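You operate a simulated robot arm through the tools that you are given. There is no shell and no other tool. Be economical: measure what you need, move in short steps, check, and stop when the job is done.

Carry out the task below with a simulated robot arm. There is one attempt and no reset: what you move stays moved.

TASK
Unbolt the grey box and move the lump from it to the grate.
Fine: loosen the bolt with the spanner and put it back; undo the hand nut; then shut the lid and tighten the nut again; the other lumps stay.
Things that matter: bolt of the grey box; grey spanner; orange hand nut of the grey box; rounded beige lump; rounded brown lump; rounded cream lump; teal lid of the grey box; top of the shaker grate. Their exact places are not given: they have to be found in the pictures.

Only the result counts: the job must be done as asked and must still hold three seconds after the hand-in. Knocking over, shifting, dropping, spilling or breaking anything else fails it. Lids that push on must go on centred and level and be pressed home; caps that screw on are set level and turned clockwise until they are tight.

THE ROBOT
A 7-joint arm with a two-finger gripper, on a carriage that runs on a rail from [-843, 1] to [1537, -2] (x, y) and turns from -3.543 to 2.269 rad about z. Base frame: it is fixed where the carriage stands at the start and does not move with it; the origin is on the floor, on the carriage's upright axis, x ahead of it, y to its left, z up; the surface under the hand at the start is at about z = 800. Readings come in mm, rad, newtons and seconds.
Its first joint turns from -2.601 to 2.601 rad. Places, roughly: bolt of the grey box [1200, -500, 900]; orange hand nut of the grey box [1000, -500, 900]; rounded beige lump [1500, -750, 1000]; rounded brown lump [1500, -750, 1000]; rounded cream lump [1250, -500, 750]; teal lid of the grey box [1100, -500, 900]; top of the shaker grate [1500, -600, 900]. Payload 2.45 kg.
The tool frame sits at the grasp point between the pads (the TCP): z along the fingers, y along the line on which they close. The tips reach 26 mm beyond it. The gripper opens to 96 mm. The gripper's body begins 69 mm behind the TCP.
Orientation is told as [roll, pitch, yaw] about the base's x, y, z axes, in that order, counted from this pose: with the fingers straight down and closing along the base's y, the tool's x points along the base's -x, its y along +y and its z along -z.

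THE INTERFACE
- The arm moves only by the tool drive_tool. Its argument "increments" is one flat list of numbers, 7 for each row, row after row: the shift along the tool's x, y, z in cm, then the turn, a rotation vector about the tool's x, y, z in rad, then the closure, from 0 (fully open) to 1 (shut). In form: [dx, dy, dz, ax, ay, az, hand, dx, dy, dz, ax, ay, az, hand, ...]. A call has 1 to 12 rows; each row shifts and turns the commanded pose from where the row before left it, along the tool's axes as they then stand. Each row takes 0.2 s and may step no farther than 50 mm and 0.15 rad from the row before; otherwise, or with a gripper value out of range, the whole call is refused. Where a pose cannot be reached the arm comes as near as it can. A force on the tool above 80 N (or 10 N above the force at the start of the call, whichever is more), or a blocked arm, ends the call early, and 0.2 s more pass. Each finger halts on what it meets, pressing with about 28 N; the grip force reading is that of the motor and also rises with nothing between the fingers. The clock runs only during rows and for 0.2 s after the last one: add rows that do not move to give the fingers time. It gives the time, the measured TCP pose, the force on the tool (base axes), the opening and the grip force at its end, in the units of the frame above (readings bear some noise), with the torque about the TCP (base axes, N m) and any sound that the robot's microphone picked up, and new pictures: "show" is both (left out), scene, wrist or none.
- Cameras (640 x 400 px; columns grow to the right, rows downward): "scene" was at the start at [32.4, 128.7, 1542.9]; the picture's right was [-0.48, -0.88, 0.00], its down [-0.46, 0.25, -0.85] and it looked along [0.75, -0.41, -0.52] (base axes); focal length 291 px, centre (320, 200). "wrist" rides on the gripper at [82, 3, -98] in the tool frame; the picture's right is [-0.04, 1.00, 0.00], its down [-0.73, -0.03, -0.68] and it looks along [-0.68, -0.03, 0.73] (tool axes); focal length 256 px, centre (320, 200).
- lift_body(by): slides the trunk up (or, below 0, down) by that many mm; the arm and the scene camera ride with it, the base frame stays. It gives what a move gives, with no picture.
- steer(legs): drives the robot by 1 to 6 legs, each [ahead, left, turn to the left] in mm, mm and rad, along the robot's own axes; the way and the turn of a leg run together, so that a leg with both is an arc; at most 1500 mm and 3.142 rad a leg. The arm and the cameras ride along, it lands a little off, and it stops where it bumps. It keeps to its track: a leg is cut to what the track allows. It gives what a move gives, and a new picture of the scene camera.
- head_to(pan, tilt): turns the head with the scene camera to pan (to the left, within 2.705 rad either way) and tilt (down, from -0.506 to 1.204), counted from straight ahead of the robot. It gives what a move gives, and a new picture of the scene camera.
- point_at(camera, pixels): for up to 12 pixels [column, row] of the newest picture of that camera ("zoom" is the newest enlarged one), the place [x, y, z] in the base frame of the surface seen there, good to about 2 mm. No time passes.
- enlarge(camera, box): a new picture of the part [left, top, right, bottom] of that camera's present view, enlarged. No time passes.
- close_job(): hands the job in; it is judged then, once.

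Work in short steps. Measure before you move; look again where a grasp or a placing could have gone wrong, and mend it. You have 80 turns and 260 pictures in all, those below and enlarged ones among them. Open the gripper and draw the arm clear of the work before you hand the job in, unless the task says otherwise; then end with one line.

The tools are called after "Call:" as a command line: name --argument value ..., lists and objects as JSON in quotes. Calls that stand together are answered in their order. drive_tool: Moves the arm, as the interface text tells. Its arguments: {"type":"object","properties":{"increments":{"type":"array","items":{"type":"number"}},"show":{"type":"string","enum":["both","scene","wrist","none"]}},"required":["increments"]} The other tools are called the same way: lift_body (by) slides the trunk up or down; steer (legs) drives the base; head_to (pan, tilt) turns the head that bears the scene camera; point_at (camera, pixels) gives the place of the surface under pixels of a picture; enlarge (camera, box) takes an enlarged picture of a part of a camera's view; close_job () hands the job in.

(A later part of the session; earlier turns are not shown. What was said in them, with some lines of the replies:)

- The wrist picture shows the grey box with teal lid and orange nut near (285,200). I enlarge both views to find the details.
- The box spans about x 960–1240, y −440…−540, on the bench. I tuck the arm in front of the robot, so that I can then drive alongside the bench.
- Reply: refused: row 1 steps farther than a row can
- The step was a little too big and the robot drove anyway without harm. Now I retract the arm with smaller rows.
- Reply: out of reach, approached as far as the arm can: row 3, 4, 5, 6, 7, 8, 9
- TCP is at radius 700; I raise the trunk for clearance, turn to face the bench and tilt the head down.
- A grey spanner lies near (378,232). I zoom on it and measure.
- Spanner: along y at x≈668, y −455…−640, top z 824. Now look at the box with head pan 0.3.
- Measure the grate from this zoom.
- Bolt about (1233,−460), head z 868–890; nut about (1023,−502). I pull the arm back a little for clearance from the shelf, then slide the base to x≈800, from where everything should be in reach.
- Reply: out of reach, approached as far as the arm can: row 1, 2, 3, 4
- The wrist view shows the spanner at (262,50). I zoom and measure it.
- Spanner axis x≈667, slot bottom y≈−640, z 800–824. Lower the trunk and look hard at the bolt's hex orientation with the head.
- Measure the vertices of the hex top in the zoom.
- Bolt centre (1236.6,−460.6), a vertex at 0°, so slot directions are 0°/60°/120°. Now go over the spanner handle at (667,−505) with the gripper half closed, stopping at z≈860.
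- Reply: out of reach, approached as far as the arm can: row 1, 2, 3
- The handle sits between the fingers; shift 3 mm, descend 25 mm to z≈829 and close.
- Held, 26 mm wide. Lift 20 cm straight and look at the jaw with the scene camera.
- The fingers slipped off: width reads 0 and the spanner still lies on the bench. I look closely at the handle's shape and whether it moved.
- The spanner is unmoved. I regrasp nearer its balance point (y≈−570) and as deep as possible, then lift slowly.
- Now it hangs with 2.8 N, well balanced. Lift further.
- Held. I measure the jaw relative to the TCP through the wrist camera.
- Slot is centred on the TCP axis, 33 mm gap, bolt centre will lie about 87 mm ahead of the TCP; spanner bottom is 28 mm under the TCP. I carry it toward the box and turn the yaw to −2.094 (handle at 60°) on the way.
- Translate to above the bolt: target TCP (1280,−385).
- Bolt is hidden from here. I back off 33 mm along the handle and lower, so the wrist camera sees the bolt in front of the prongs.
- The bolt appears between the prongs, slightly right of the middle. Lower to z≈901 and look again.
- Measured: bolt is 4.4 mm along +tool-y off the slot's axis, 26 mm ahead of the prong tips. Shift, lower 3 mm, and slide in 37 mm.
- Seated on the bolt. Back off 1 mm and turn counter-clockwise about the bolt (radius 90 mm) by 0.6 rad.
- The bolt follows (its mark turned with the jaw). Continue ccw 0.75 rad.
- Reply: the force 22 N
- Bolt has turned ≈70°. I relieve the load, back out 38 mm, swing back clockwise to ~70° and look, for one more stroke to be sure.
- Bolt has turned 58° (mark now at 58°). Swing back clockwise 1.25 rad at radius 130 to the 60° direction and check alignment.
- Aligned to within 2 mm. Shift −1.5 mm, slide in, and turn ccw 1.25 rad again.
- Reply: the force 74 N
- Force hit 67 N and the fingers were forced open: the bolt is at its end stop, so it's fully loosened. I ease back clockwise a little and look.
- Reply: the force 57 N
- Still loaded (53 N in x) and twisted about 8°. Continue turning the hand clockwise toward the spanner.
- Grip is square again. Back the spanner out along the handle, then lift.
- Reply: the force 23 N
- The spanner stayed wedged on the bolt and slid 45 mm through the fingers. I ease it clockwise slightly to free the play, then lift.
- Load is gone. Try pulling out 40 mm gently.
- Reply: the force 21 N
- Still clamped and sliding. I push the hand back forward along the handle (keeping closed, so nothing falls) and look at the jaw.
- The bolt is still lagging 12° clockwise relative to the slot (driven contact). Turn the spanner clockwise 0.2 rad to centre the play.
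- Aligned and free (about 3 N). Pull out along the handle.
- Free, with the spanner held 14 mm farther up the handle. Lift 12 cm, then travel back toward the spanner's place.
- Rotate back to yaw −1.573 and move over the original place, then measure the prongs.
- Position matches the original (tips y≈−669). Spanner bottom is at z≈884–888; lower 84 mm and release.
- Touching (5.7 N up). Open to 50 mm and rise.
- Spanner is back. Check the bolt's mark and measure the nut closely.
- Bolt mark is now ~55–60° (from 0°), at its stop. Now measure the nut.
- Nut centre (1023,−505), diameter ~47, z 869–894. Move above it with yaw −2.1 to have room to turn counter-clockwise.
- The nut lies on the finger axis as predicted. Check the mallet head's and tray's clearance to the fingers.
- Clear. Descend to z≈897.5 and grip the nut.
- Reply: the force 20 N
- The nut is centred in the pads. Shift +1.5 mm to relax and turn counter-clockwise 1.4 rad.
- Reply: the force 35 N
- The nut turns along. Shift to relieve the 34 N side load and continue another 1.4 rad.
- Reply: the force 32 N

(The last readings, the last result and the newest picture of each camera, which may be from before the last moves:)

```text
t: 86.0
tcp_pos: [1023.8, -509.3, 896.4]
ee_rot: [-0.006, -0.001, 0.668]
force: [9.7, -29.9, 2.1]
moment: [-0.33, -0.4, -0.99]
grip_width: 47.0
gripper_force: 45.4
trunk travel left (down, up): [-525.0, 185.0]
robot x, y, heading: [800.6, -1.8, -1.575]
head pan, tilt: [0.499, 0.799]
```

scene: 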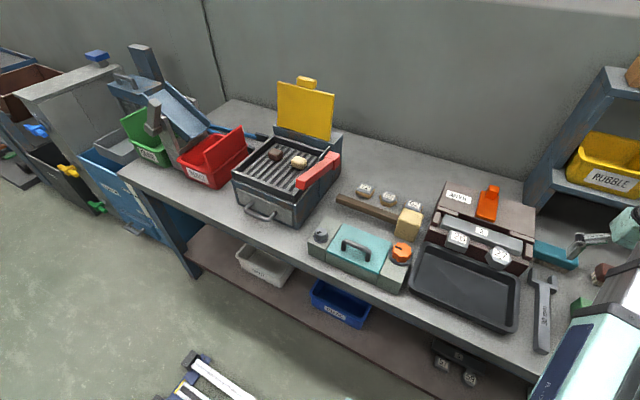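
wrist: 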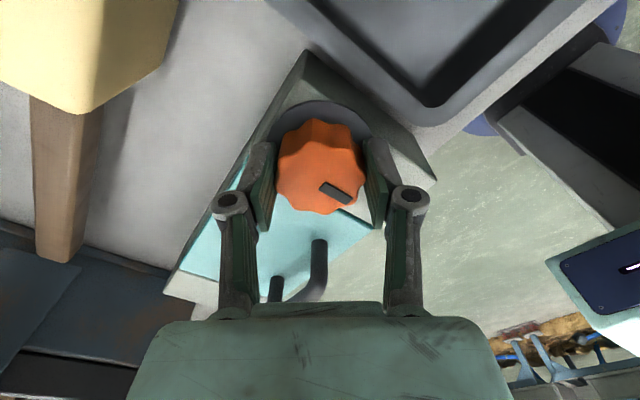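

The mark lags now and torque is −1 N·m: the nut reached its stop. Release, rise and look at it.

Call:
drive_tool --increments '[0, 0, 0, 0, 0, 0.05, 0.6, 0, 0, 0, 0, 0, 0, 0.27, 0, 0, 0, 0, 0, 0, 0.27, 0, 0, -3, 0, 0, 0, 0.27, 0, 0, -4, 0, 0, 0, 0.27, 0, 0, -4, 0, 0, 0, 0.27, 0, 0, 0, 0, 0, 0, 0.27]' --show "none"

Call:
enlarge --camera "scene" --box '[300, 200, 428, 280]'

Call:
enlarge --camera "wrist" --box '[220, 40, 420, 165]'

```text
t: 87.6
tcp_pos: [1017.5, -505.5, 1010.5]
ee_rot: [0.002, -0.001, 0.618]
force: [-0.4, 1.1, -0.4]
moment: [0.0, 0.01, -0.04]
grip_width: 70.3
gripper_force: 0.1
trunk travel left (down, up): [-525.0, 185.0]
robot x, y, heading: [802.5, -0.9, -1.572]
head pan, tilt: [0.499, 0.799]
```

```text
5.00 times, centred on (364, 240) of scene
```

zoom: 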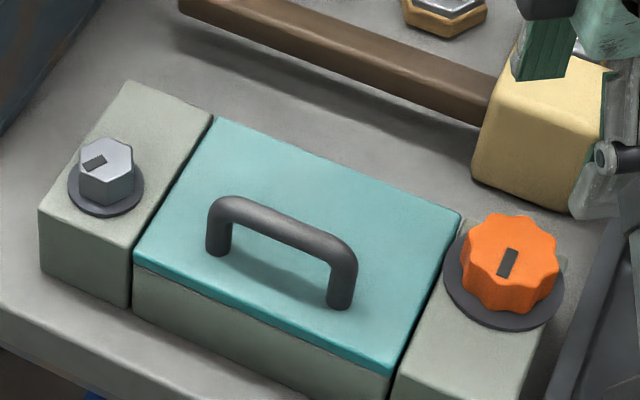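

```text
3.20 times, centred on (320, 102) of wrist
```

zoom: 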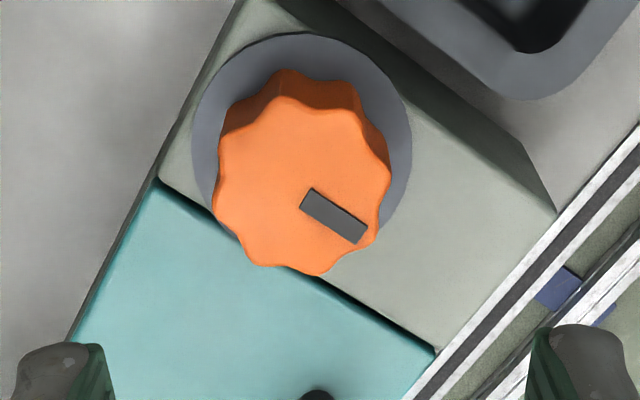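

The nut's mark is now at +90° and so it is undone. Next the lid handle: bar along x at y≈−453, top z≈911. Move over it with yaw 0.

Call:
drive_tool --increments '[0, 0, 0, 0, 0, 0.1236, 0.3, 0, 0, 0, 0, 0, 0.1236, 0.48, 0, 0, 0, 0, 0, 0.1236, 0.48, 0, 0, 0, 0, 0, 0.1236, 0.48, 0, 0, 0, 0, 0, 0.1236, 0.48, -3.88, 1.75, 0, 0, 0, 0, 0.48, -3.88, 1.75, 0, 0, 0, 0, 0.48, -3.88, 1.75, 0, 0, 0, 0, 0.48, 0, 0, 3, 0, 0, 0, 0.48, 0, 0, 2, 0, 0, 0, 0.48, 0, 0, 0, 0, 0, 0, 0.48]' --show "wrist"

```text
t: 90.0
tcp_pos: [1137.5, -451.5, 957.8]
ee_rot: [-0.001, 0.001, 0.0]
force: [-0.2, 0.2, 0.3]
moment: [0.02, 0.02, 0.02]
grip_width: 49.7
gripper_force: 0.0
trunk travel left (down, up): [-525.0, 185.0]
robot x, y, heading: [798.9, 1.1, -1.572]
head pan, tilt: [0.499, 0.799]
```

wrist: 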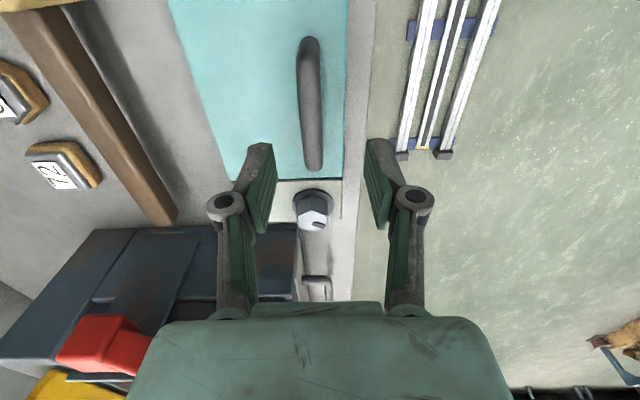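

Call:
point_at --camera "wrist" --pixels '[[309, 60], [311, 100], [313, 140], [314, 160], [300, 100], [321, 100], [341, 120], [230, 150], [180, 10], [345, 20]]'

```text
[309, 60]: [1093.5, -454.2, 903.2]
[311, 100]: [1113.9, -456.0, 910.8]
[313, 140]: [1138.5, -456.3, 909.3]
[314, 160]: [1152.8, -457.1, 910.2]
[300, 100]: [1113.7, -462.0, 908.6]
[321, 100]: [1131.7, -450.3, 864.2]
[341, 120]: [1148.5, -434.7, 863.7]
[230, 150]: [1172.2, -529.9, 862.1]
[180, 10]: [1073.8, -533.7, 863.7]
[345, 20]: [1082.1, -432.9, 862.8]
```

Bar centre y≈−456. Shift −4.5 mm, descend to z≈913 and grip.

Call:
drive_tool --increments '[0.2, -0.45, 1.5, 0, 0, 0, 0.48, 0, 0, 3, 0, 0, 0, 0.48, 0, 0, 0, 0, 0, 0, 0.8, 0, 0, 0, 0, 0, 0, 1, 0, 0, 0, 0, 0, 0, 1]' --show "none"

```text
t: 91.2
tcp_pos: [1136.1, -456.1, 911.8]
ee_rot: [-0.001, 0.002, -0.001]
force: [0.0, -5.1, -1.2]
moment: [-0.06, -0.13, 0.01]
grip_width: 12.6
gripper_force: 39.1
trunk travel left (down, up): [-525.0, 185.0]
robot x, y, heading: [797.4, -1.9, -1.573]
head pan, tilt: [0.499, 0.799]
```

Gripped (12.6 mm). Test opening along the hinge arc by 0.2 rad (hinge assumed at y≈−535, z≈860).

Call:
drive_tool --increments '[0, -0.49, -0.77, 0, 0, 0, 1, 0, -0.56, -0.71, 0, 0, 0, 1, 0, 0, 0, 0, 0, 0, 1]' --show "both"

Call:
enlarge --camera "scene" --box '[300, 200, 428, 280]'

```text
t: 92.0
tcp_pos: [1135.3, -467.0, 926.7]
ee_rot: [0.0, 0.002, 0.0]
force: [0.4, 3.9, 0.2]
moment: [0.21, 0.08, 0.09]
grip_width: 12.6
gripper_force: 39.6
trunk travel left (down, up): [-525.0, 185.0]
robot x, y, heading: [795.9, -0.2, -1.572]
head pan, tilt: [0.499, 0.799]
```

scene: 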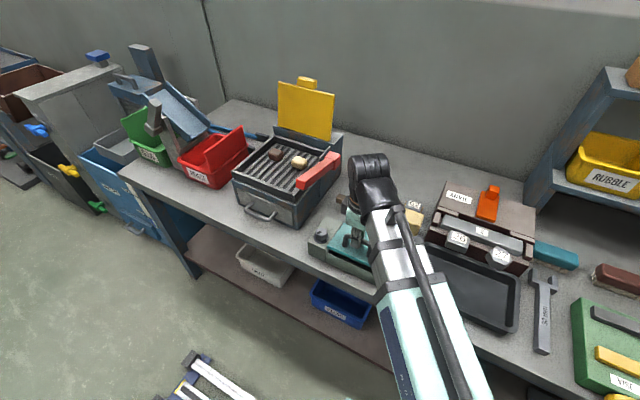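
wrist: 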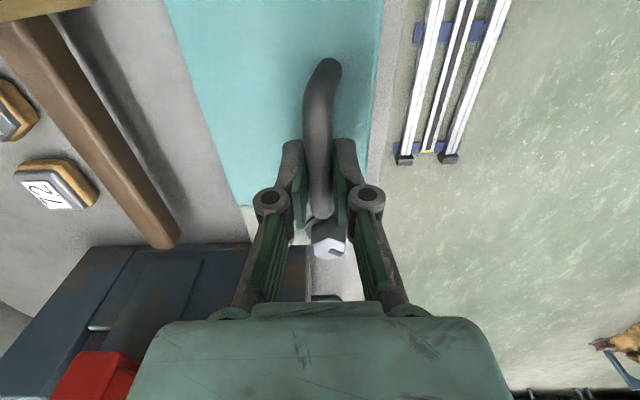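

```text
5.00 times, centred on (364, 240) of scene
```

zoom: 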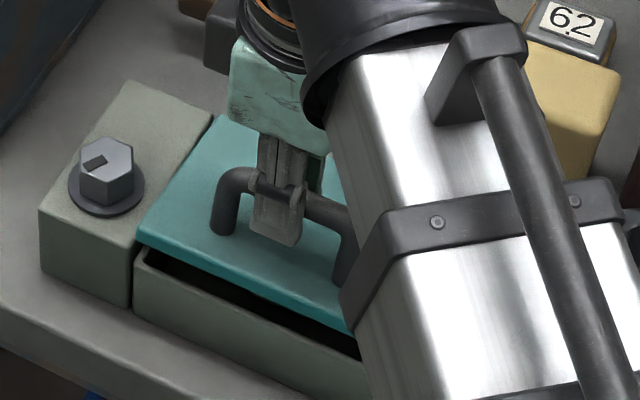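

The lid lifts freely. Continue the arc to about 1.2 rad.

Call:
drive_tool --increments '[0, -0.63, -0.65, 0, 0, 0, 1, 0, -0.7, -0.59, 0, 0, 0, 1, 0, -0.74, -0.52, 0, 0, 0, 1, 0, -0.8, -0.43, 0, 0, 0, 1, 0, -0.84, -0.36, 0, 0, 0, 1, 0, -0.86, -0.27, 0, 0, 0, 1, 0, -0.89, -0.19, 0, 0, 0, 1, 0, -0.91, -0.09, 0, 0, 0, 1, 0, -0.91, 0, 0, 0, 0, 1, 0, -0.9, 0.09, 0, 0, 0, 1, 0, 0, 0, 0, 0, 0, 1]' --show "both"

Call:
enlarge --camera "scene" --box '[290, 170, 418, 280]'

```text
t: 94.4
tcp_pos: [1135.2, -549.5, 958.7]
ee_rot: [0.001, 0.003, 0.001]
force: [-2.6, 0.4, 0.6]
moment: [0.06, -0.3, 0.83]
grip_width: 13.0
gripper_force: 39.9
trunk travel left (down, up): [-525.0, 185.0]
robot x, y, heading: [797.3, 0.3, -1.574]
head pan, tilt: [0.499, 0.799]
```

scene: 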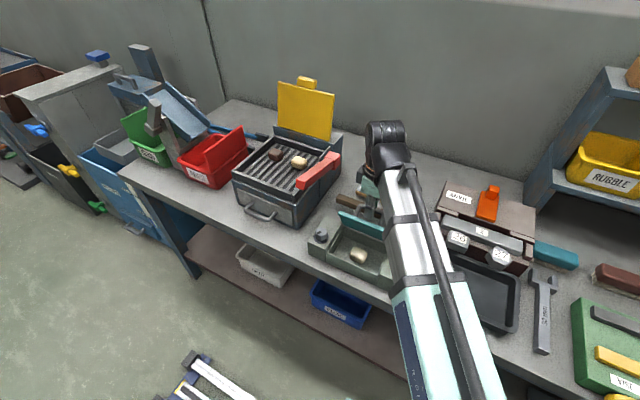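
wrist: 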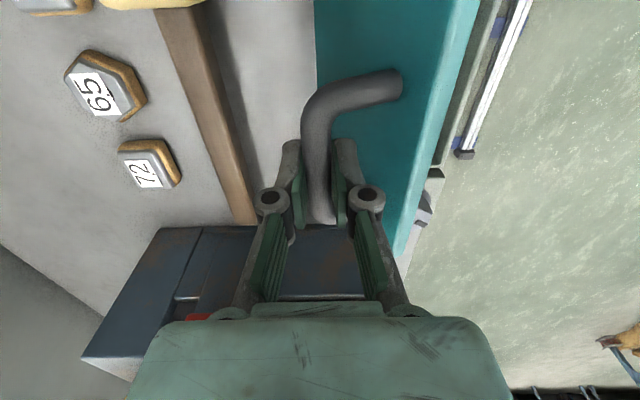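

```text
3.64 times, centred on (354, 225) of scene
```

zoom: 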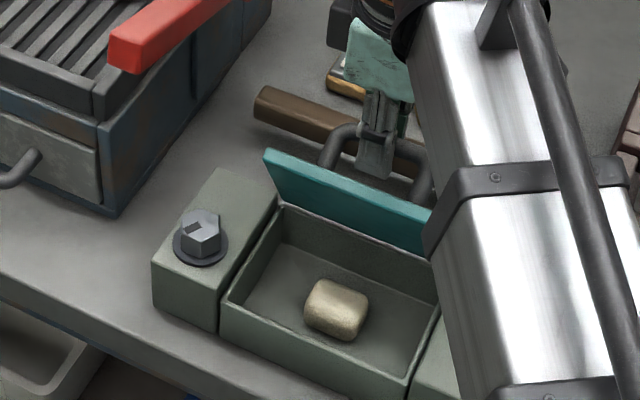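

Cream lump is visible in the box. Continue opening past vertical to about 1.8 rad, watching the force.

Call:
drive_tool --increments '[0, -0.89, 0.17, 0, 0, 0, 1, 0, -0.87, 0.27, 0, 0, 0, 1, 0, -0.84, 0.35, 0, 0, 0, 1, 0, -0.8, 0.43, 0, 0, 0, 1, 0, -0.75, 0.52, 0, 0, 0, 1, 0, 0, 0, 0, 0, 0, 1]' --show "wrist"

Call:
enlarge --camera "scene" --box '[290, 170, 418, 280]'

```text
t: 95.8
tcp_pos: [1134.3, -593.2, 941.1]
ee_rot: [-0.001, 0.001, 0.0]
force: [3.2, -10.7, 15.7]
moment: [-0.08, -0.42, 0.95]
grip_width: 12.7
gripper_force: 39.6
trunk travel left (down, up): [-525.0, 185.0]
robot x, y, heading: [800.7, 4.7, -1.575]
head pan, tilt: [0.499, 0.799]
```

wrist: 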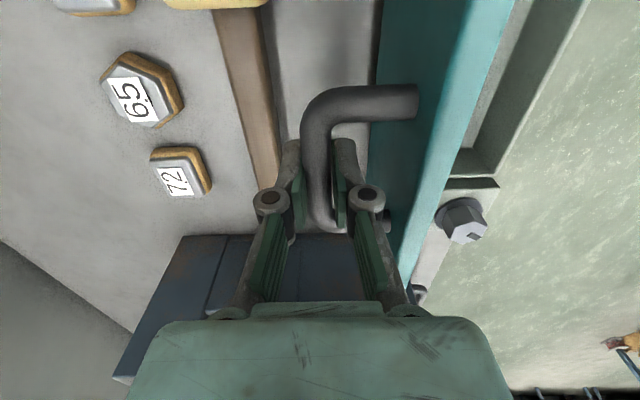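

```text
3.64 times, centred on (354, 225) of scene
```

zoom: 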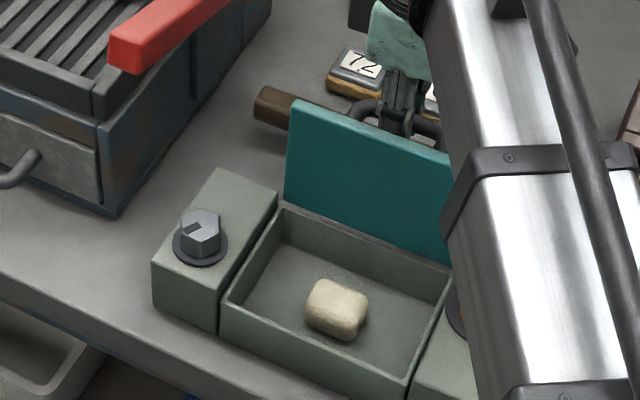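

The lid is at its stop (~1.7 rad). Open the fingers a little, rise straight, and see whether it stays.

Call:
drive_tool --increments '[0, 0, -0.1, 0, 0, 0, 0.85, 0, 0, 0, 0, 0, 0, 0.69, 0, 0, 0, 0, 0, 0, 0.69, 0, 0, -3, 0, 0, 0, 0.69, 0, 0, -4, 0, 0, 0, 0.69, 0, 0, -4, 0, 0, 0, 0.69, 0, 0, 0, 0, 0, 0, 0.69]' --show "none"

Call:
enlarge --camera "scene" --box '[290, 170, 418, 280]'

Call:
point_at --camera "zoom" --pixels '[[335, 305], [310, 300], [365, 310], [340, 285], [340, 335], [300, 260], [230, 300], [400, 370], [280, 215], [430, 330], [300, 110], [290, 200]]'

```text
t: 97.4
tcp_pos: [1134.8, -592.8, 1054.2]
ee_rot: [0.003, 0.002, 0.001]
force: [-0.2, -0.3, 0.6]
moment: [0.0, 0.0, 0.01]
grip_width: 30.0
gripper_force: 0.1
trunk travel left (down, up): [-525.0, 185.0]
robot x, y, heading: [796.8, -1.1, -1.57]
head pan, tilt: [0.499, 0.799]
```

```text
3.64 times, centred on (354, 225) of scene
```

zoom: 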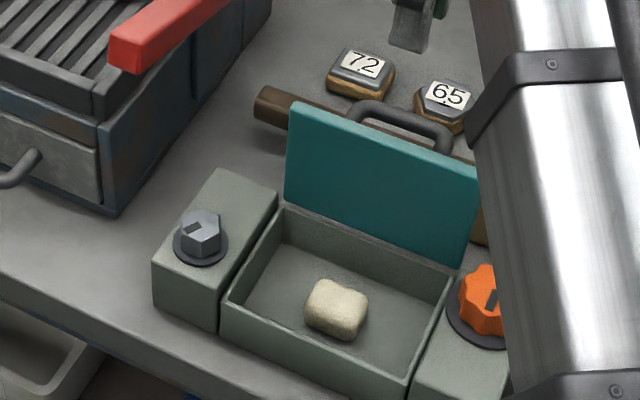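

```text
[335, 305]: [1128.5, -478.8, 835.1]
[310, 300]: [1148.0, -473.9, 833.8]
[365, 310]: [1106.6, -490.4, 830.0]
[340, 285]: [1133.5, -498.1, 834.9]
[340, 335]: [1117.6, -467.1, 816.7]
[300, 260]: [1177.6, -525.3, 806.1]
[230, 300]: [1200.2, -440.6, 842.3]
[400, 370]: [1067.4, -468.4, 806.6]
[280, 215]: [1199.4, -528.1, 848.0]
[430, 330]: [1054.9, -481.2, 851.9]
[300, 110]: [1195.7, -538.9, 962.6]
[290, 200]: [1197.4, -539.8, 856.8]
```

The lid stays open; the lump is centred near (1127,−483), z 806–836. Move over it and rotate so that the fingers close along x.

Call:
drive_tool --increments '[0, 3.66, 0, 0, 0, 0, 0.5, 0.25, 3.66, 0, 0, 0, 0, 0.2, 0.5, 3.66, 0, 0, 0, 0, 0.2, 0, 0, 0, 0, 0, 0.14, 0.2, 0, 0, 0, 0, 0, 0.14, 0.2, 0, 0, 0, 0, 0, 0.14, 0.2, 0, 0, 0, 0, 0, 0.14, 0.2, 0, 0, 0, 0, 0, 0.14, 0.2, 0, 0, 0, 0, 0, 0.14, 0.2, 0, 0, 0, 0, 0, 0.14, 0.2, 0, 0, 0, 0, 0, 0.14, 0.2, 0, 0, 0, 0, 0, 0.14, 0.2]' --show "none"

Call:
drive_tool --increments '[0, 0, 0, 0, 0, 0.14, 0.2, 0, 0, 0, 0, 0, 0.14, 0.2, 0, 0, 4, 0, 0, 0.03, 0.2, 0, 0, 4, 0, 0, 0, 0.2, 0, 0, 4, 0, 0, 0, 0.2, 0, 0, 0, 0, 0, 0, 0.2]' --show "wrist"

Call:
enlarge --camera "wrist" --box '[200, 60, 440, 240]'

```text
t: 100.0
tcp_pos: [1128.9, -481.9, 1051.6]
ee_rot: [-0.003, 0.001, -1.262]
force: [0.0, -1.1, -0.2]
moment: [-0.02, 0.04, 0.03]
grip_width: 76.9
gripper_force: 0.2
trunk travel left (down, up): [-525.0, 185.0]
robot x, y, heading: [802.0, -0.7, -1.579]
head pan, tilt: [0.499, 0.799]
```

```text
t: 101.4
tcp_pos: [1128.5, -480.6, 931.0]
ee_rot: [-0.003, -0.002, -1.57]
force: [-0.3, 0.2, -0.6]
moment: [-0.01, -0.02, 0.05]
grip_width: 76.5
gripper_force: 0.1
trunk travel left (down, up): [-525.0, 185.0]
robot x, y, heading: [800.2, 0.9, -1.578]
head pan, tilt: [0.499, 0.799]
```

wrist: 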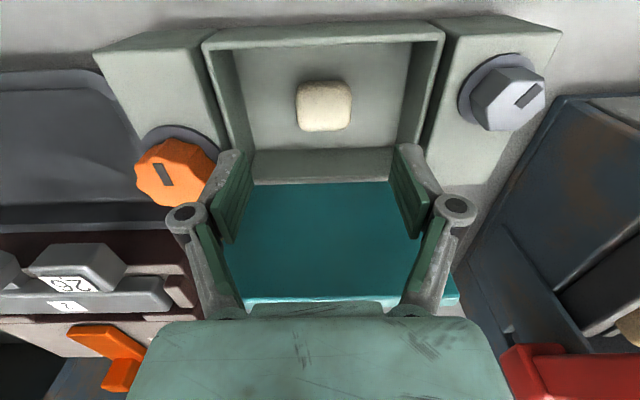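

```text
2.22 times, centred on (320, 150) of wrist
```

zoom: 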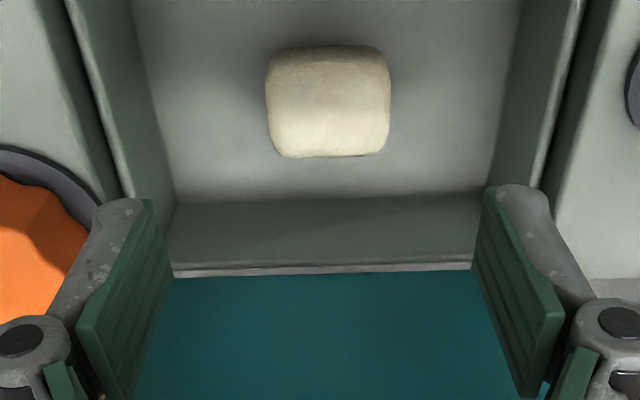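

Call:
point_at --camera "zoom" --pixels '[[328, 95], [272, 100], [385, 100], [328, 60], [328, 148], [175, 205], [475, 190]]'

```text
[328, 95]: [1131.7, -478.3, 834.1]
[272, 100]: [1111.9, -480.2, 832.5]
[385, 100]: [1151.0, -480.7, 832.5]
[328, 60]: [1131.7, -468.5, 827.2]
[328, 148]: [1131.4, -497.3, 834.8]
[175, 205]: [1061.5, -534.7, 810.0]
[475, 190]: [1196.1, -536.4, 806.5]
```

Lump centre (1131.5,−481), about 40 mm. Shift 3 mm, descend to z≈836 and close.

Call:
drive_tool --increments '[0, 0.3, 3.5, 0, 0, 0, 0.2, 0, 0, 3.5, 0, 0, 0, 0.2, 0, 0, 2.4, 0, 0, 0, 0.2, 0, 0, 0, 0, 0, 0, 0.5, 0, 0, 0, 0, 0, 0, 1, 0, 0, 0, 0, 0, 0, 1, 0, 0, 0, 0, 0, 0, 1]' --show "wrist"

```text
t: 103.0
tcp_pos: [1129.7, -482.3, 834.8]
ee_rot: [-0.003, 0.001, -1.573]
force: [0.6, 0.3, 0.2]
moment: [-0.02, -0.06, 0.01]
grip_width: 44.3
gripper_force: 28.0
trunk travel left (down, up): [-525.0, 185.0]
robot x, y, heading: [801.3, -4.4, -1.578]
head pan, tilt: [0.499, 0.799]
```

wrist: 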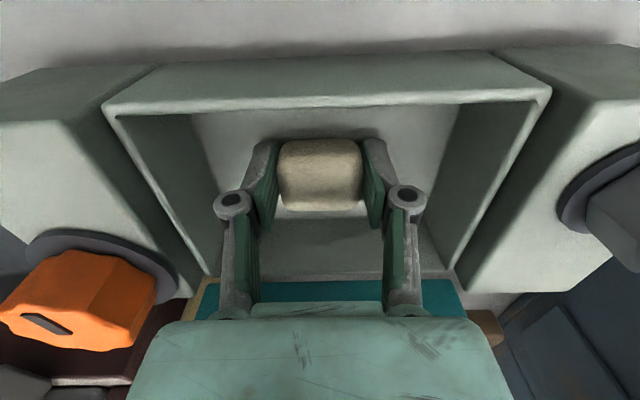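

Held at 44 mm. Lift slowly to about z 1090.

Call:
drive_tool --increments '[0, 0, -0.7, 0, 0, 0, 1, 0, 0, -1.5, 0, 0, 0, 1, 0, 0, -2.5, 0, 0, 0, 1, 0, 0, -3, 0, 0, 0, 1, 0, 0, -3.5, 0, 0, 0, 1, 0, 0, -3.5, 0, 0, 0, 1, 0, 0, -3.5, 0, 0, 0, 1, 0, 0, -3.5, 0, 0, 0, 1, 0, 0, -3, 0, 0, 0, 1, 0, 0, -1.5, 0, 0, 0, 1, 0, 0, 0, 0, 0, 0, 1]' --show "wrist"

```text
t: 105.4
tcp_pos: [1137.5, -493.4, 1070.5]
ee_rot: [0.004, -0.006, -1.569]
force: [0.5, -0.7, -1.0]
moment: [0.01, 0.02, -0.03]
grip_width: 44.2
gripper_force: 28.2
out of reach, approached as far as the arm can: row 9, 10
trunk travel left (down, up): [-525.0, 185.0]
robot x, y, heading: [802.2, -1.6, -1.571]
head pan, tilt: [0.499, 0.799]
```

wrist: 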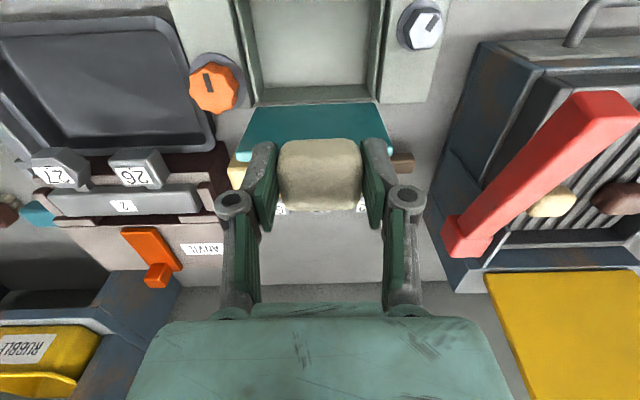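

Held. Raise the trunk 70 mm for clearance over the red lever and measure the lever's height.

Call:
point_at --camera "wrist" --pixels '[[480, 215], [540, 155], [600, 110], [555, 195], [610, 195], [560, 300]]'

Call:
lift_body --by 70

```text
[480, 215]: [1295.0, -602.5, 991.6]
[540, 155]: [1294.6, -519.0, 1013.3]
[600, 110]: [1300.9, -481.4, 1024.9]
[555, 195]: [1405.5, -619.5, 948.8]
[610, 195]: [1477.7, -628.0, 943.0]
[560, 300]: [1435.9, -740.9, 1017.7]
```

```text
t: 106.5
tcp_pos: [1138.7, -492.8, 1138.7]
ee_rot: [0.003, -0.006, -1.57]
force: [-0.2, 0.0, -0.4]
moment: [0.0, -0.01, -0.01]
grip_width: 44.1
gripper_force: 27.6
trunk travel left (down, up): [-595.0, 115.0]
robot x, y, heading: [798.1, -2.6, -1.571]
head pan, tilt: [0.499, 0.799]
```

Travel over the grate to (1450,−567).

Call:
drive_tool --increments '[-0.92, 2, 0, 0, 0, 0, 1, -0.92, 4, 0, 0, 0, 0, 1, -0.92, 4.5, 0, 0, 0, 0, 1, -0.92, 4.5, 0, 0, 0, 0, 1, -0.92, 4.5, 0, 0, 0, 0, 1, -0.92, 4.5, 0, 0, 0, 0, 1, -0.92, 4.5, 0, 0, 0, 0, 1, -0.92, 2.6, 0, 0, 0, 0, 1, 0, 0, 3, 0, 0, 0, 1, 0, 0, 4, 0, 0, 0, 1, 0, 0, 0, 0, 0, 0, 1]' --show "both"

```text
t: 108.9
tcp_pos: [1450.6, -566.7, 1071.2]
ee_rot: [0.003, -0.005, -1.573]
force: [0.0, -0.6, -0.2]
moment: [0.0, 0.02, 0.01]
grip_width: 43.9
gripper_force: 28.2
trunk travel left (down, up): [-595.0, 115.0]
robot x, y, heading: [797.1, 1.1, -1.575]
head pan, tilt: [0.499, 0.799]
```

scene: 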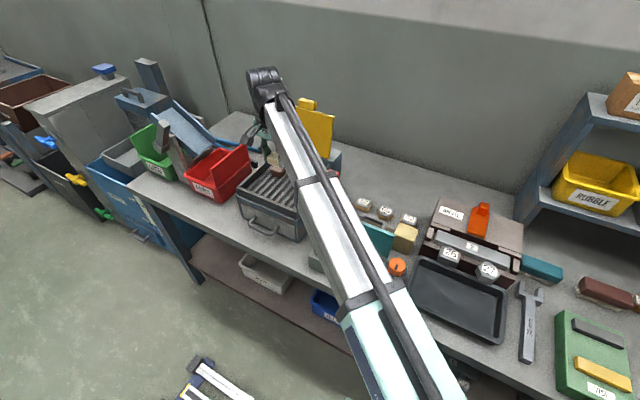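
wrist: 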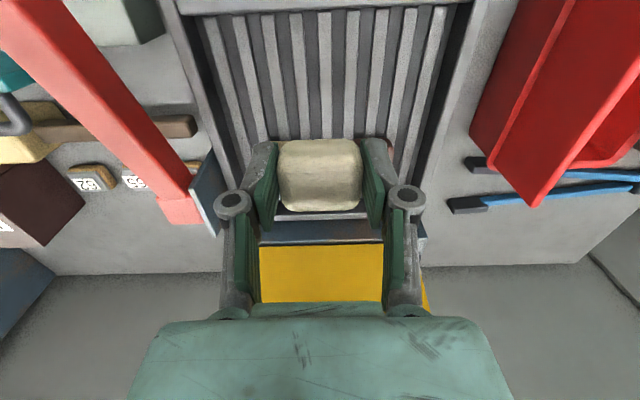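

Lower to just above the grate (TCP z≈956).

Call:
drive_tool --increments '[0, 0, 4, 0, 0, 0, 1, 0, 0, 3.5, 0, 0, 0, 1, 0, 0, 2.5, 0, 0, 0, 1, 0, 0, 1, 0, 0, 0, 1, 0, 0, 0.5, 0, 0, 0, 1, 0, 0, 0.2, 0, 0, 0, 1, 0, 0, 0, 0, 0, 0, 1]' --show "wrist"

```text
t: 110.5
tcp_pos: [1450.7, -566.1, 956.0]
ee_rot: [0.006, -0.007, -1.57]
force: [2.2, -0.9, 9.2]
moment: [0.11, 0.13, -0.04]
grip_width: 44.2
gripper_force: 28.3
trunk travel left (down, up): [-595.0, 115.0]
robot x, y, heading: [797.8, 1.8, -1.579]
head pan, tilt: [0.499, 0.799]
```

wrist: 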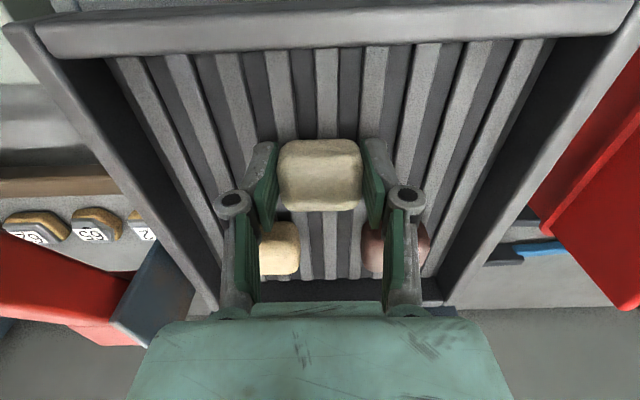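

Contact at 9 N. Release to 65 mm and rise.

Call:
drive_tool --increments '[0, 0, -0.05, 0, 0, 0, 0.8, 0, 0, 0, 0, 0, 0, 0.33, 0, 0, 0, 0, 0, 0, 0.33, 0, 0, -2, 0, 0, 0, 0.33, 0, 0, -4, 0, 0, 0, 0.33, 0, 0, -4.5, 0, 0, 0, 0.33, 0, 0, -4.5, 0, 0, 0, 0.33, 0, 0, -2, 0, 0, 0, 0.33, 0, 0, 0, 0, 0, 0, 0.33]' --show "wrist"

```text
t: 112.5
tcp_pos: [1448.2, -568.1, 1122.5]
ee_rot: [0.003, -0.005, -1.572]
force: [0.1, 0.2, 0.7]
moment: [-0.01, 0.02, -0.02]
grip_width: 64.5
gripper_force: 0.1
trunk travel left (down, up): [-595.0, 115.0]
robot x, y, heading: [793.8, -1.8, -1.575]
head pan, tilt: [0.499, 0.799]
```

wrist: 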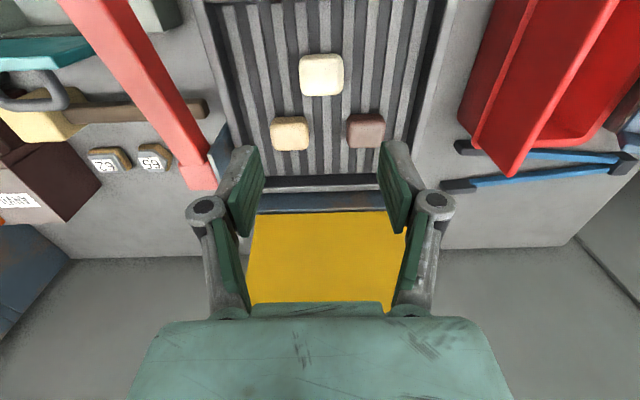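

All three lumps sit on the grate. Return over the lid handle at (1134.5,−593) at height.

Call:
drive_tool --increments '[-0.3, -3, 0, 0, 0, 0, 0.5, -0.3, -4.1, 0, 0, 0, 0, 0.6, -0.3, -4.1, 0, 0, 0, 0, 0.69, -0.3, -4.1, 0, 0, 0, 0, 0.69, -0.3, -4.1, 0, 0, 0, 0, 0.69, -0.3, -4.1, 0, 0, 0, 0, 0.69, -0.3, -4.1, 0, 0, 0, 0, 0.69, -0.3, -3.8, 0, 0, 0, 0, 0.69]' --show "none"

Call:
drive_tool --increments '[0, 0, 0, 0, 0, -0.143, 0.69, 0, 0, 0, 0, 0, -0.143, 0.69, 0, 0, 0, 0, 0, -0.143, 0.69, 0, 0, 0, 0, 0, -0.143, 0.69, 0, 0, 0, 0, 0, -0.143, 0.69, 0, 0, 0, 0, 0, -0.143, 0.69, 0, 0, 0, 0, 0, -0.143, 0.69, 0, 0, 0, 0, 0, -0.143, 0.69, 0, 0, 0, 0, 0, -0.143, 0.69, 0, 0, 0, 0, 0, -0.143, 0.69, 0, 0, 0, 0, 0, -0.142, 0.69, 0, 0, 0, 0, 0, 0, 0.69]' --show "both"

```text
t: 114.3
tcp_pos: [1135.7, -591.3, 1124.9]
ee_rot: [0.004, -0.007, -1.571]
force: [0.5, 0.1, -0.1]
moment: [-0.02, -0.01, 0.0]
grip_width: 29.7
gripper_force: 0.0
trunk travel left (down, up): [-595.0, 115.0]
robot x, y, heading: [796.4, -3.9, -1.578]
head pan, tilt: [0.499, 0.799]
```

```text
t: 116.9
tcp_pos: [1136.2, -590.7, 1124.1]
ee_rot: [-0.008, -0.005, 0.003]
force: [-0.3, -0.8, 0.0]
moment: [0.0, -0.01, -0.01]
grip_width: 29.9
gripper_force: 0.1
trunk travel left (down, up): [-595.0, 115.0]
robot x, y, heading: [799.1, -5.1, -1.57]
head pan, tilt: [0.499, 0.799]
```

scene: 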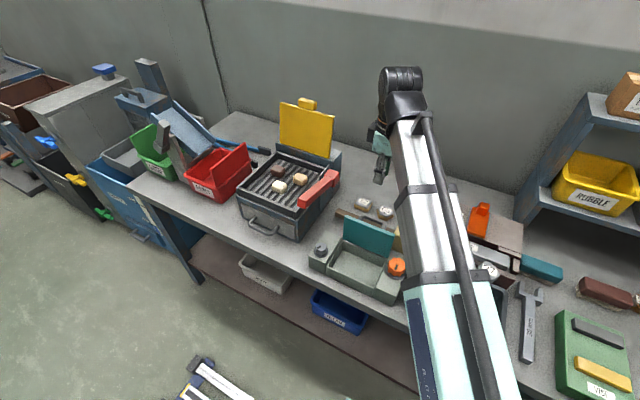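
wrist: 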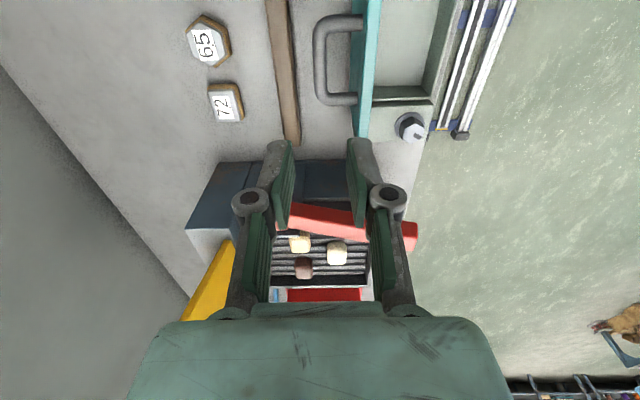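

Measure the handle bar now at (320,60).

Call:
point_at --camera "wrist" --pixels '[[320, 50], [320, 75], [316, 60], [326, 60], [345, 98], [370, 60], [357, 60]]'

```text
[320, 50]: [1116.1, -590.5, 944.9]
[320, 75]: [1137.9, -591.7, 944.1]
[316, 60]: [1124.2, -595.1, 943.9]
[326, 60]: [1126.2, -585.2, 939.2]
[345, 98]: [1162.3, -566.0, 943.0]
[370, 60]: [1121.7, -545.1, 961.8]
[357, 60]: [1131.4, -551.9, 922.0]
```

Bar at y −590.5, z≈939. Descend, grip.

Call:
drive_tool --increments '[0, 0, 4.5, 0, 0, 0, 0.69, 0, 0, 4.5, 0, 0, 0, 0.69, 0, 0, 4.5, 0, 0, 0, 0.69, 0, 0, 3, 0, 0, 0, 0.69, 0, 0, 1.3, 0, 0, 0, 0.69, 0, 0, 0, 0, 0, 0, 0.85, 0, 0, 0, 0, 0, 0, 1, 0, 0, 0, 0, 0, 0, 1]' --show "wrist"

```text
t: 118.7
tcp_pos: [1138.2, -591.3, 945.9]
ee_rot: [-0.004, -0.003, 0.002]
force: [-1.0, 2.2, -5.2]
moment: [-0.01, -0.01, 0.84]
grip_width: 12.9
gripper_force: 39.5
trunk travel left (down, up): [-595.0, 115.0]
robot x, y, heading: [796.9, -3.5, -1.579]
head pan, tilt: [0.499, 0.799]
```

wrist: 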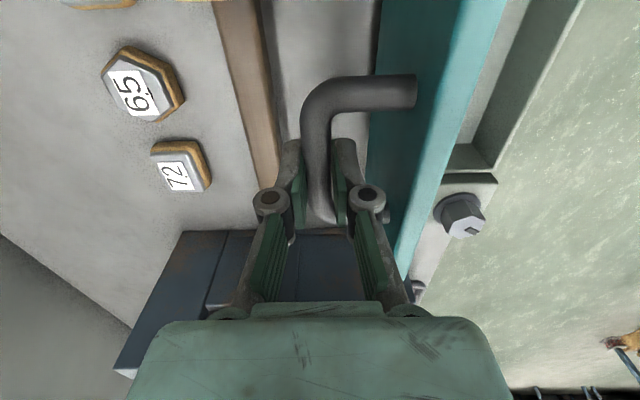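

Gripped at 12.9 mm. Run the arc back to closed.

Call:
drive_tool --increments '[0, 1.14, -0.59, 0, 0, 0, 1, 0, 1.21, -0.44, 0, 0, 0, 1, 0, 1.25, -0.27, 0, 0, 0, 1, 0, 1.28, -0.11, 0, 0, 0, 1, 0, 1.29, 0.06, 0, 0, 0, 1, 0, 1.26, 0.24, 0, 0, 0, 1, 0, 1.23, 0.4, 0, 0, 0, 1, 0, 1.16, 0.55, 0, 0, 0, 1, 0, 1.07, 0.7, 0, 0, 0, 1, 0, 0.97, 0.84, 0, 0, 0, 1, 0, 0.86, 0.96, 0, 0, 0, 1, 0, 0.65, 0.97, 0, 0, 0, 1]' --show "wrist"

Call:
enlarge --camera "scene" --box '[290, 190, 418, 300]'

```text
t: 121.3
tcp_pos: [1135.8, -458.7, 911.3]
ee_rot: [-0.005, -0.005, 0.002]
force: [8.9, -0.2, -0.1]
moment: [-0.1, -0.13, -0.09]
grip_width: 12.7
gripper_force: 39.0
trunk travel left (down, up): [-595.0, 115.0]
robot x, y, heading: [798.6, -2.9, -1.57]
head pan, tilt: [0.499, 0.799]
```

wrist: 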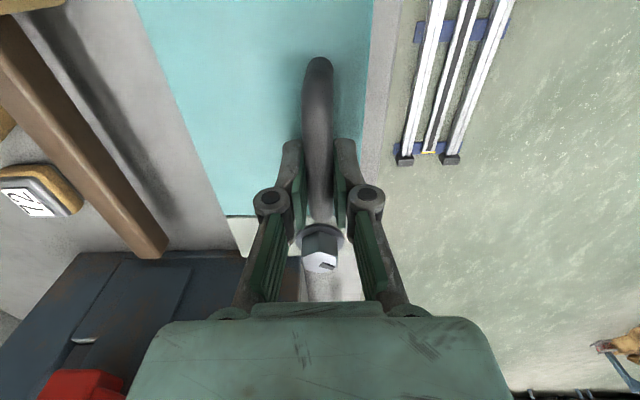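

```text
3.64 times, centred on (354, 245) of scene
```

zoom: 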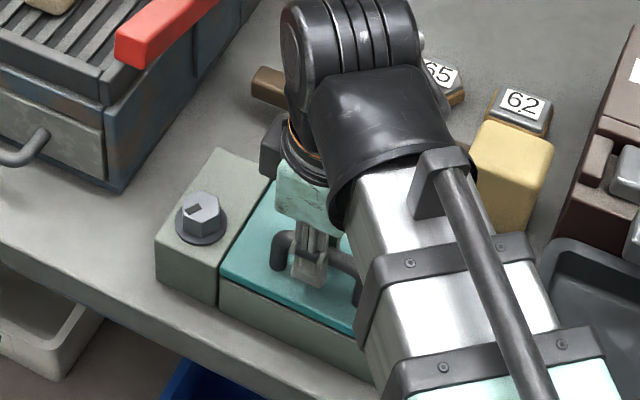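

Almost shut. Press down a few mm more, then release and rise.

Call:
drive_tool --increments '[0, 0.15, 0.25, 0, 0, 0, 1, 0, 0.1, 0.25, 0, 0, 0, 1, 0, 0, 0, 0, 0, 0, 1]' --show "none"

Call:
drive_tool --increments '[0, 0, 0, 0, 0, 0, 0.8, 0, 0, 0, 0, 0, 0, 0.5, 0, 0, -3, 0, 0, 0, 0.5, 0, 0, -4, 0, 0, 0, 0.5, 0, 0, -3, 0, 0, 0, 0.5, 0, 0, 0, 0, 0, 0, 0.27]' --show "wrist"

Call:
enlarge --camera "scene" --box '[290, 190, 418, 300]'

Call:
point_at --camera "zoom" --pixels '[[235, 260], [260, 230], [260, 290]]'

Call:
point_at --camera "wrist" --pixels '[[312, 80], [330, 110], [230, 100], [290, 40]]'

```text
t: 122.1
tcp_pos: [1136.7, -456.2, 908.6]
ee_rot: [-0.009, -0.005, 0.001]
force: [9.2, -4.5, 15.9]
moment: [-0.1, 0.62, -0.11]
grip_width: 12.4
gripper_force: 39.2
trunk travel left (down, up): [-595.0, 115.0]
robot x, y, heading: [796.2, -1.4, -1.571]
head pan, tilt: [0.499, 0.799]
```

```text
t: 123.5
tcp_pos: [1137.5, -454.5, 1008.3]
ee_rot: [-0.007, -0.003, 0.002]
force: [0.1, 0.6, 0.3]
moment: [0.03, 0.0, -0.02]
grip_width: 70.0
gripper_force: 0.1
trunk travel left (down, up): [-595.0, 115.0]
robot x, y, heading: [800.4, 0.4, -1.575]
head pan, tilt: [0.499, 0.799]
```

wrist: 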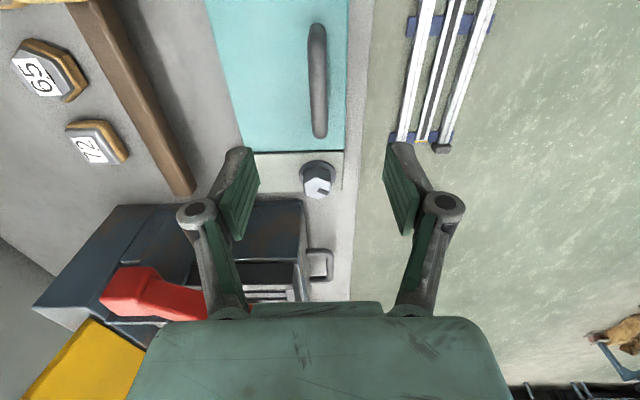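

```text
3.64 times, centred on (354, 245) of scene
```

zoom: 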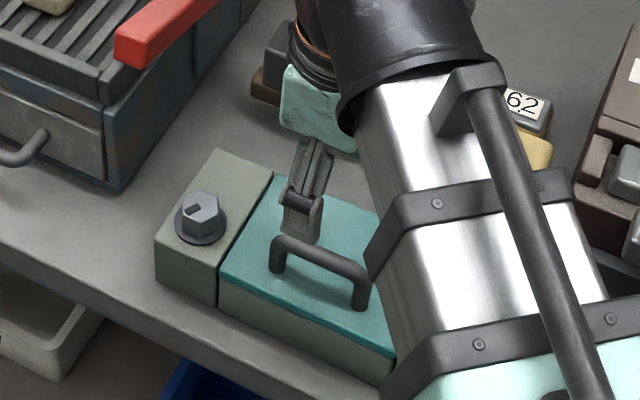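

```text
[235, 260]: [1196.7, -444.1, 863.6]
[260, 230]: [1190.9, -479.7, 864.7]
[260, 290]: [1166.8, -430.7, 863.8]
```

```text
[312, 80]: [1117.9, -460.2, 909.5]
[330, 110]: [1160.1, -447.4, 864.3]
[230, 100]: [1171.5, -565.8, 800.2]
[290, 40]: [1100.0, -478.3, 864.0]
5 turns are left
```

Lid is shut flat (z 864). Few turns remain: go to the nut (1022,−505), grip, and turn clockwise 1.68 rad.

Call:
drive_tool --increments '[3.85, -1.68, 0, 0, 0, 0, 0.27, 3.85, -1.68, 0, 0, 0, 0, 0.27, 3.85, -1.68, 0, 0, 0, 0, 0.27, 0, 0, 4, 0, 0, 0, 0.27, 0, 0, 4, 0, 0, 0, 0.27, 0, 0, 3, 0, 0, 0, 0.27, 0, 0, 0, 0, 0, 0, 0.27, 0, 0, 0, 0, 0, 0, 0.6, 0, 0, 0, 0, 0, 0, 1, 0, 0, 0, 0, 0, 0, 1, 0, 0, 0, 0, 0, 0, 1]' --show "wrist"

Call:
drive_tool --increments '[0, 0, 0, 0, 0, 0.14, 1, 0, 0, 0, 0, 0, 0.14, 1, 0, 0, 0, 0, 0, 0.14, 1, 0, 0, 0, 0, 0, 0.14, 1, 0, 0, 0, 0, 0, 0.14, 1, 0, 0, 0, 0, 0, 0.14, 1, 0, 0, 0, 0, 0, 0.14, 1, 0, 0, 0, 0, 0, 0.14, 1, 0, 0, 0, 0, 0, 0.14, 1, 0, 0, 0, 0, 0, 0.14, 1, 0, 0, 0, 0, 0, 0.14, 1, 0, 0, 0, 0, 0, 0.14, 1]' --show "wrist"

```text
t: 125.9
tcp_pos: [1022.0, -507.6, 894.3]
ee_rot: [-0.011, -0.005, -0.002]
force: [0.5, -13.7, 7.2]
moment: [-0.67, 0.0, -0.06]
grip_width: 47.0
gripper_force: 45.0
trunk travel left (down, up): [-595.0, 115.0]
robot x, y, heading: [795.2, -1.0, -1.576]
head pan, tilt: [0.499, 0.799]
```

wrist: 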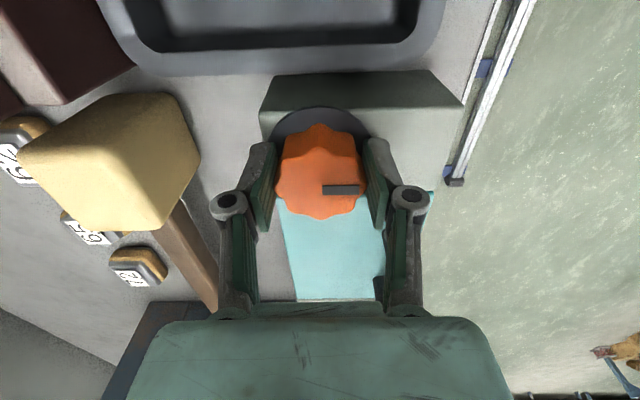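

```text
t: 128.5
tcp_pos: [1024.0, -505.8, 896.5]
ee_rot: [0.008, -0.004, -1.679]
force: [24.3, 6.2, -12.8]
moment: [0.35, -0.41, 0.69]
grip_width: 46.8
gripper_force: 45.2
trunk travel left (down, up): [-595.0, 115.0]
robot x, y, heading: [800.3, -0.3, -1.577]
head pan, tilt: [0.499, 0.799]
4 turns are left
```

wrist: 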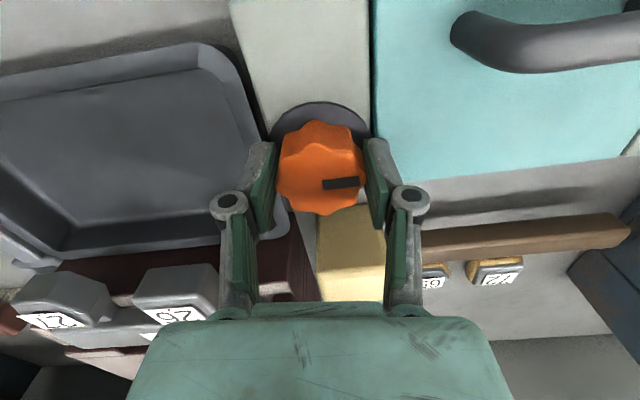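

The mark is back at +x and torque 0.7 N·m resists: nearly tight. Turn 0.28 rad more, release, rise, and check the mark.

Call:
drive_tool --increments '[0, 0, 0, 0, 0, 0.14, 1, 0, 0, 0, 0, 0, 0.14, 1, 0, 0, 0, 0, 0, 0, 1]' --show "none"

Call:
drive_tool --increments '[0, 0, 0, 0, 0, 0, 0.6, 0, 0, 0, 0, 0, 0, 0.27, 0, 0, 0, 0, 0, 0, 0.27, 0, 0, -3, 0, 0, 0, 0.27, 0, 0, -4, 0, 0, 0, 0.27, 0, 0, -4, 0, 0, 0, 0.27, 0, 0, -4, 0, 0, 0, 0.27, 0, 0, 0, 0, 0, 0, 0]' --show "wrist"

Call:
enlarge --camera "scene" --box '[290, 160, 450, 300]'

Call:
enlarge --camera "wrist" --box '[240, 40, 400, 160]'

```text
t: 129.3
tcp_pos: [1024.7, -506.8, 895.6]
ee_rot: [0.011, -0.004, -1.96]
force: [31.9, -7.0, 23.9]
moment: [-0.19, -0.8, 0.11]
grip_width: 43.5
gripper_force: 44.9
trunk travel left (down, up): [-595.0, 115.0]
robot x, y, heading: [800.8, -1.1, -1.574]
head pan, tilt: [0.499, 0.799]
```

```text
t: 131.1
tcp_pos: [1017.6, -505.6, 1047.8]
ee_rot: [0.006, -0.002, -1.958]
force: [-0.6, 0.6, 0.5]
moment: [0.0, 0.01, 0.01]
grip_width: 96.1
gripper_force: 0.0
trunk travel left (down, up): [-595.0, 115.0]
robot x, y, heading: [798.0, 2.0, -1.572]
head pan, tilt: [0.499, 0.799]
```

wrist: 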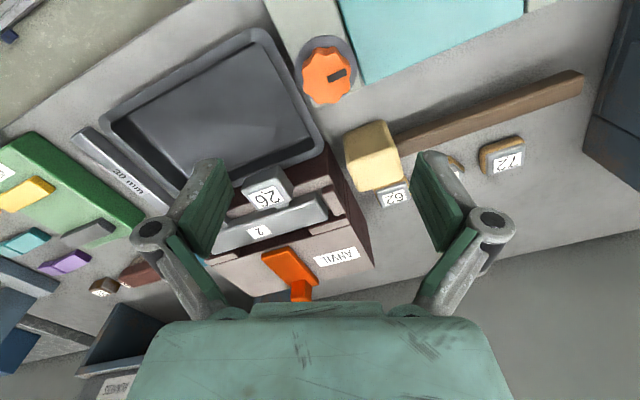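

```text
2.86 times, centred on (370, 230) of scene
```

zoom: 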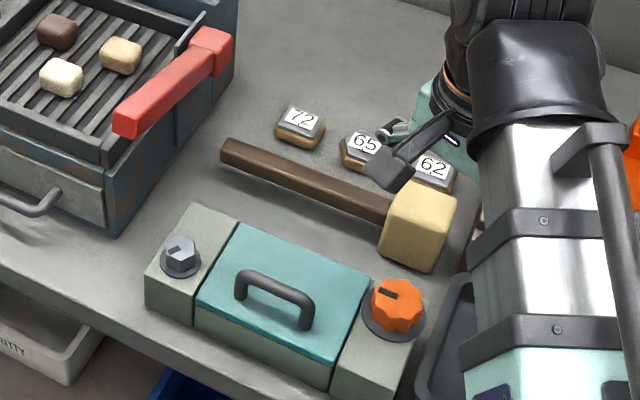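

```text
3.33 times, centred on (320, 100) of wrist
3 turns are left
```

zoom: 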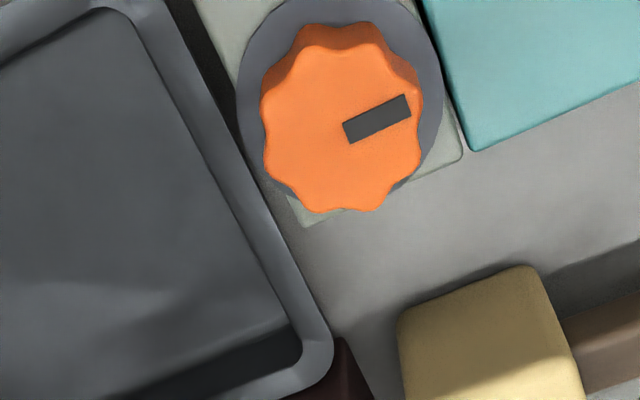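

The mark is back at its original direction, the lid is flat, all three lumps are on the grate, and the spanner lies in its place. Draw the arm up and clear.

Call:
lift_body --by 100

```text
t: 132.4
tcp_pos: [1017.6, -506.7, 1147.5]
ee_rot: [0.006, -0.003, -1.958]
force: [-0.2, -0.6, 0.2]
moment: [-0.01, 0.0, -0.04]
grip_width: 96.0
gripper_force: 0.1
trunk travel left (down, up): [-695.0, 15.0]
robot x, y, heading: [798.5, 1.2, -1.578]
head pan, tilt: [0.499, 0.799]
2 turns are left
```

Everything is in place, so I hand in.

Call:
close_job

```text
The job is handed in.
```

The cream lump from the grey box is now on the grate and the job is handed in. The bolt was loosened about 60° to its stop, the spanner is back in its place, the lid is shut, the nut is turned tight to its original mark, and the beige and brown lumps were not moved.
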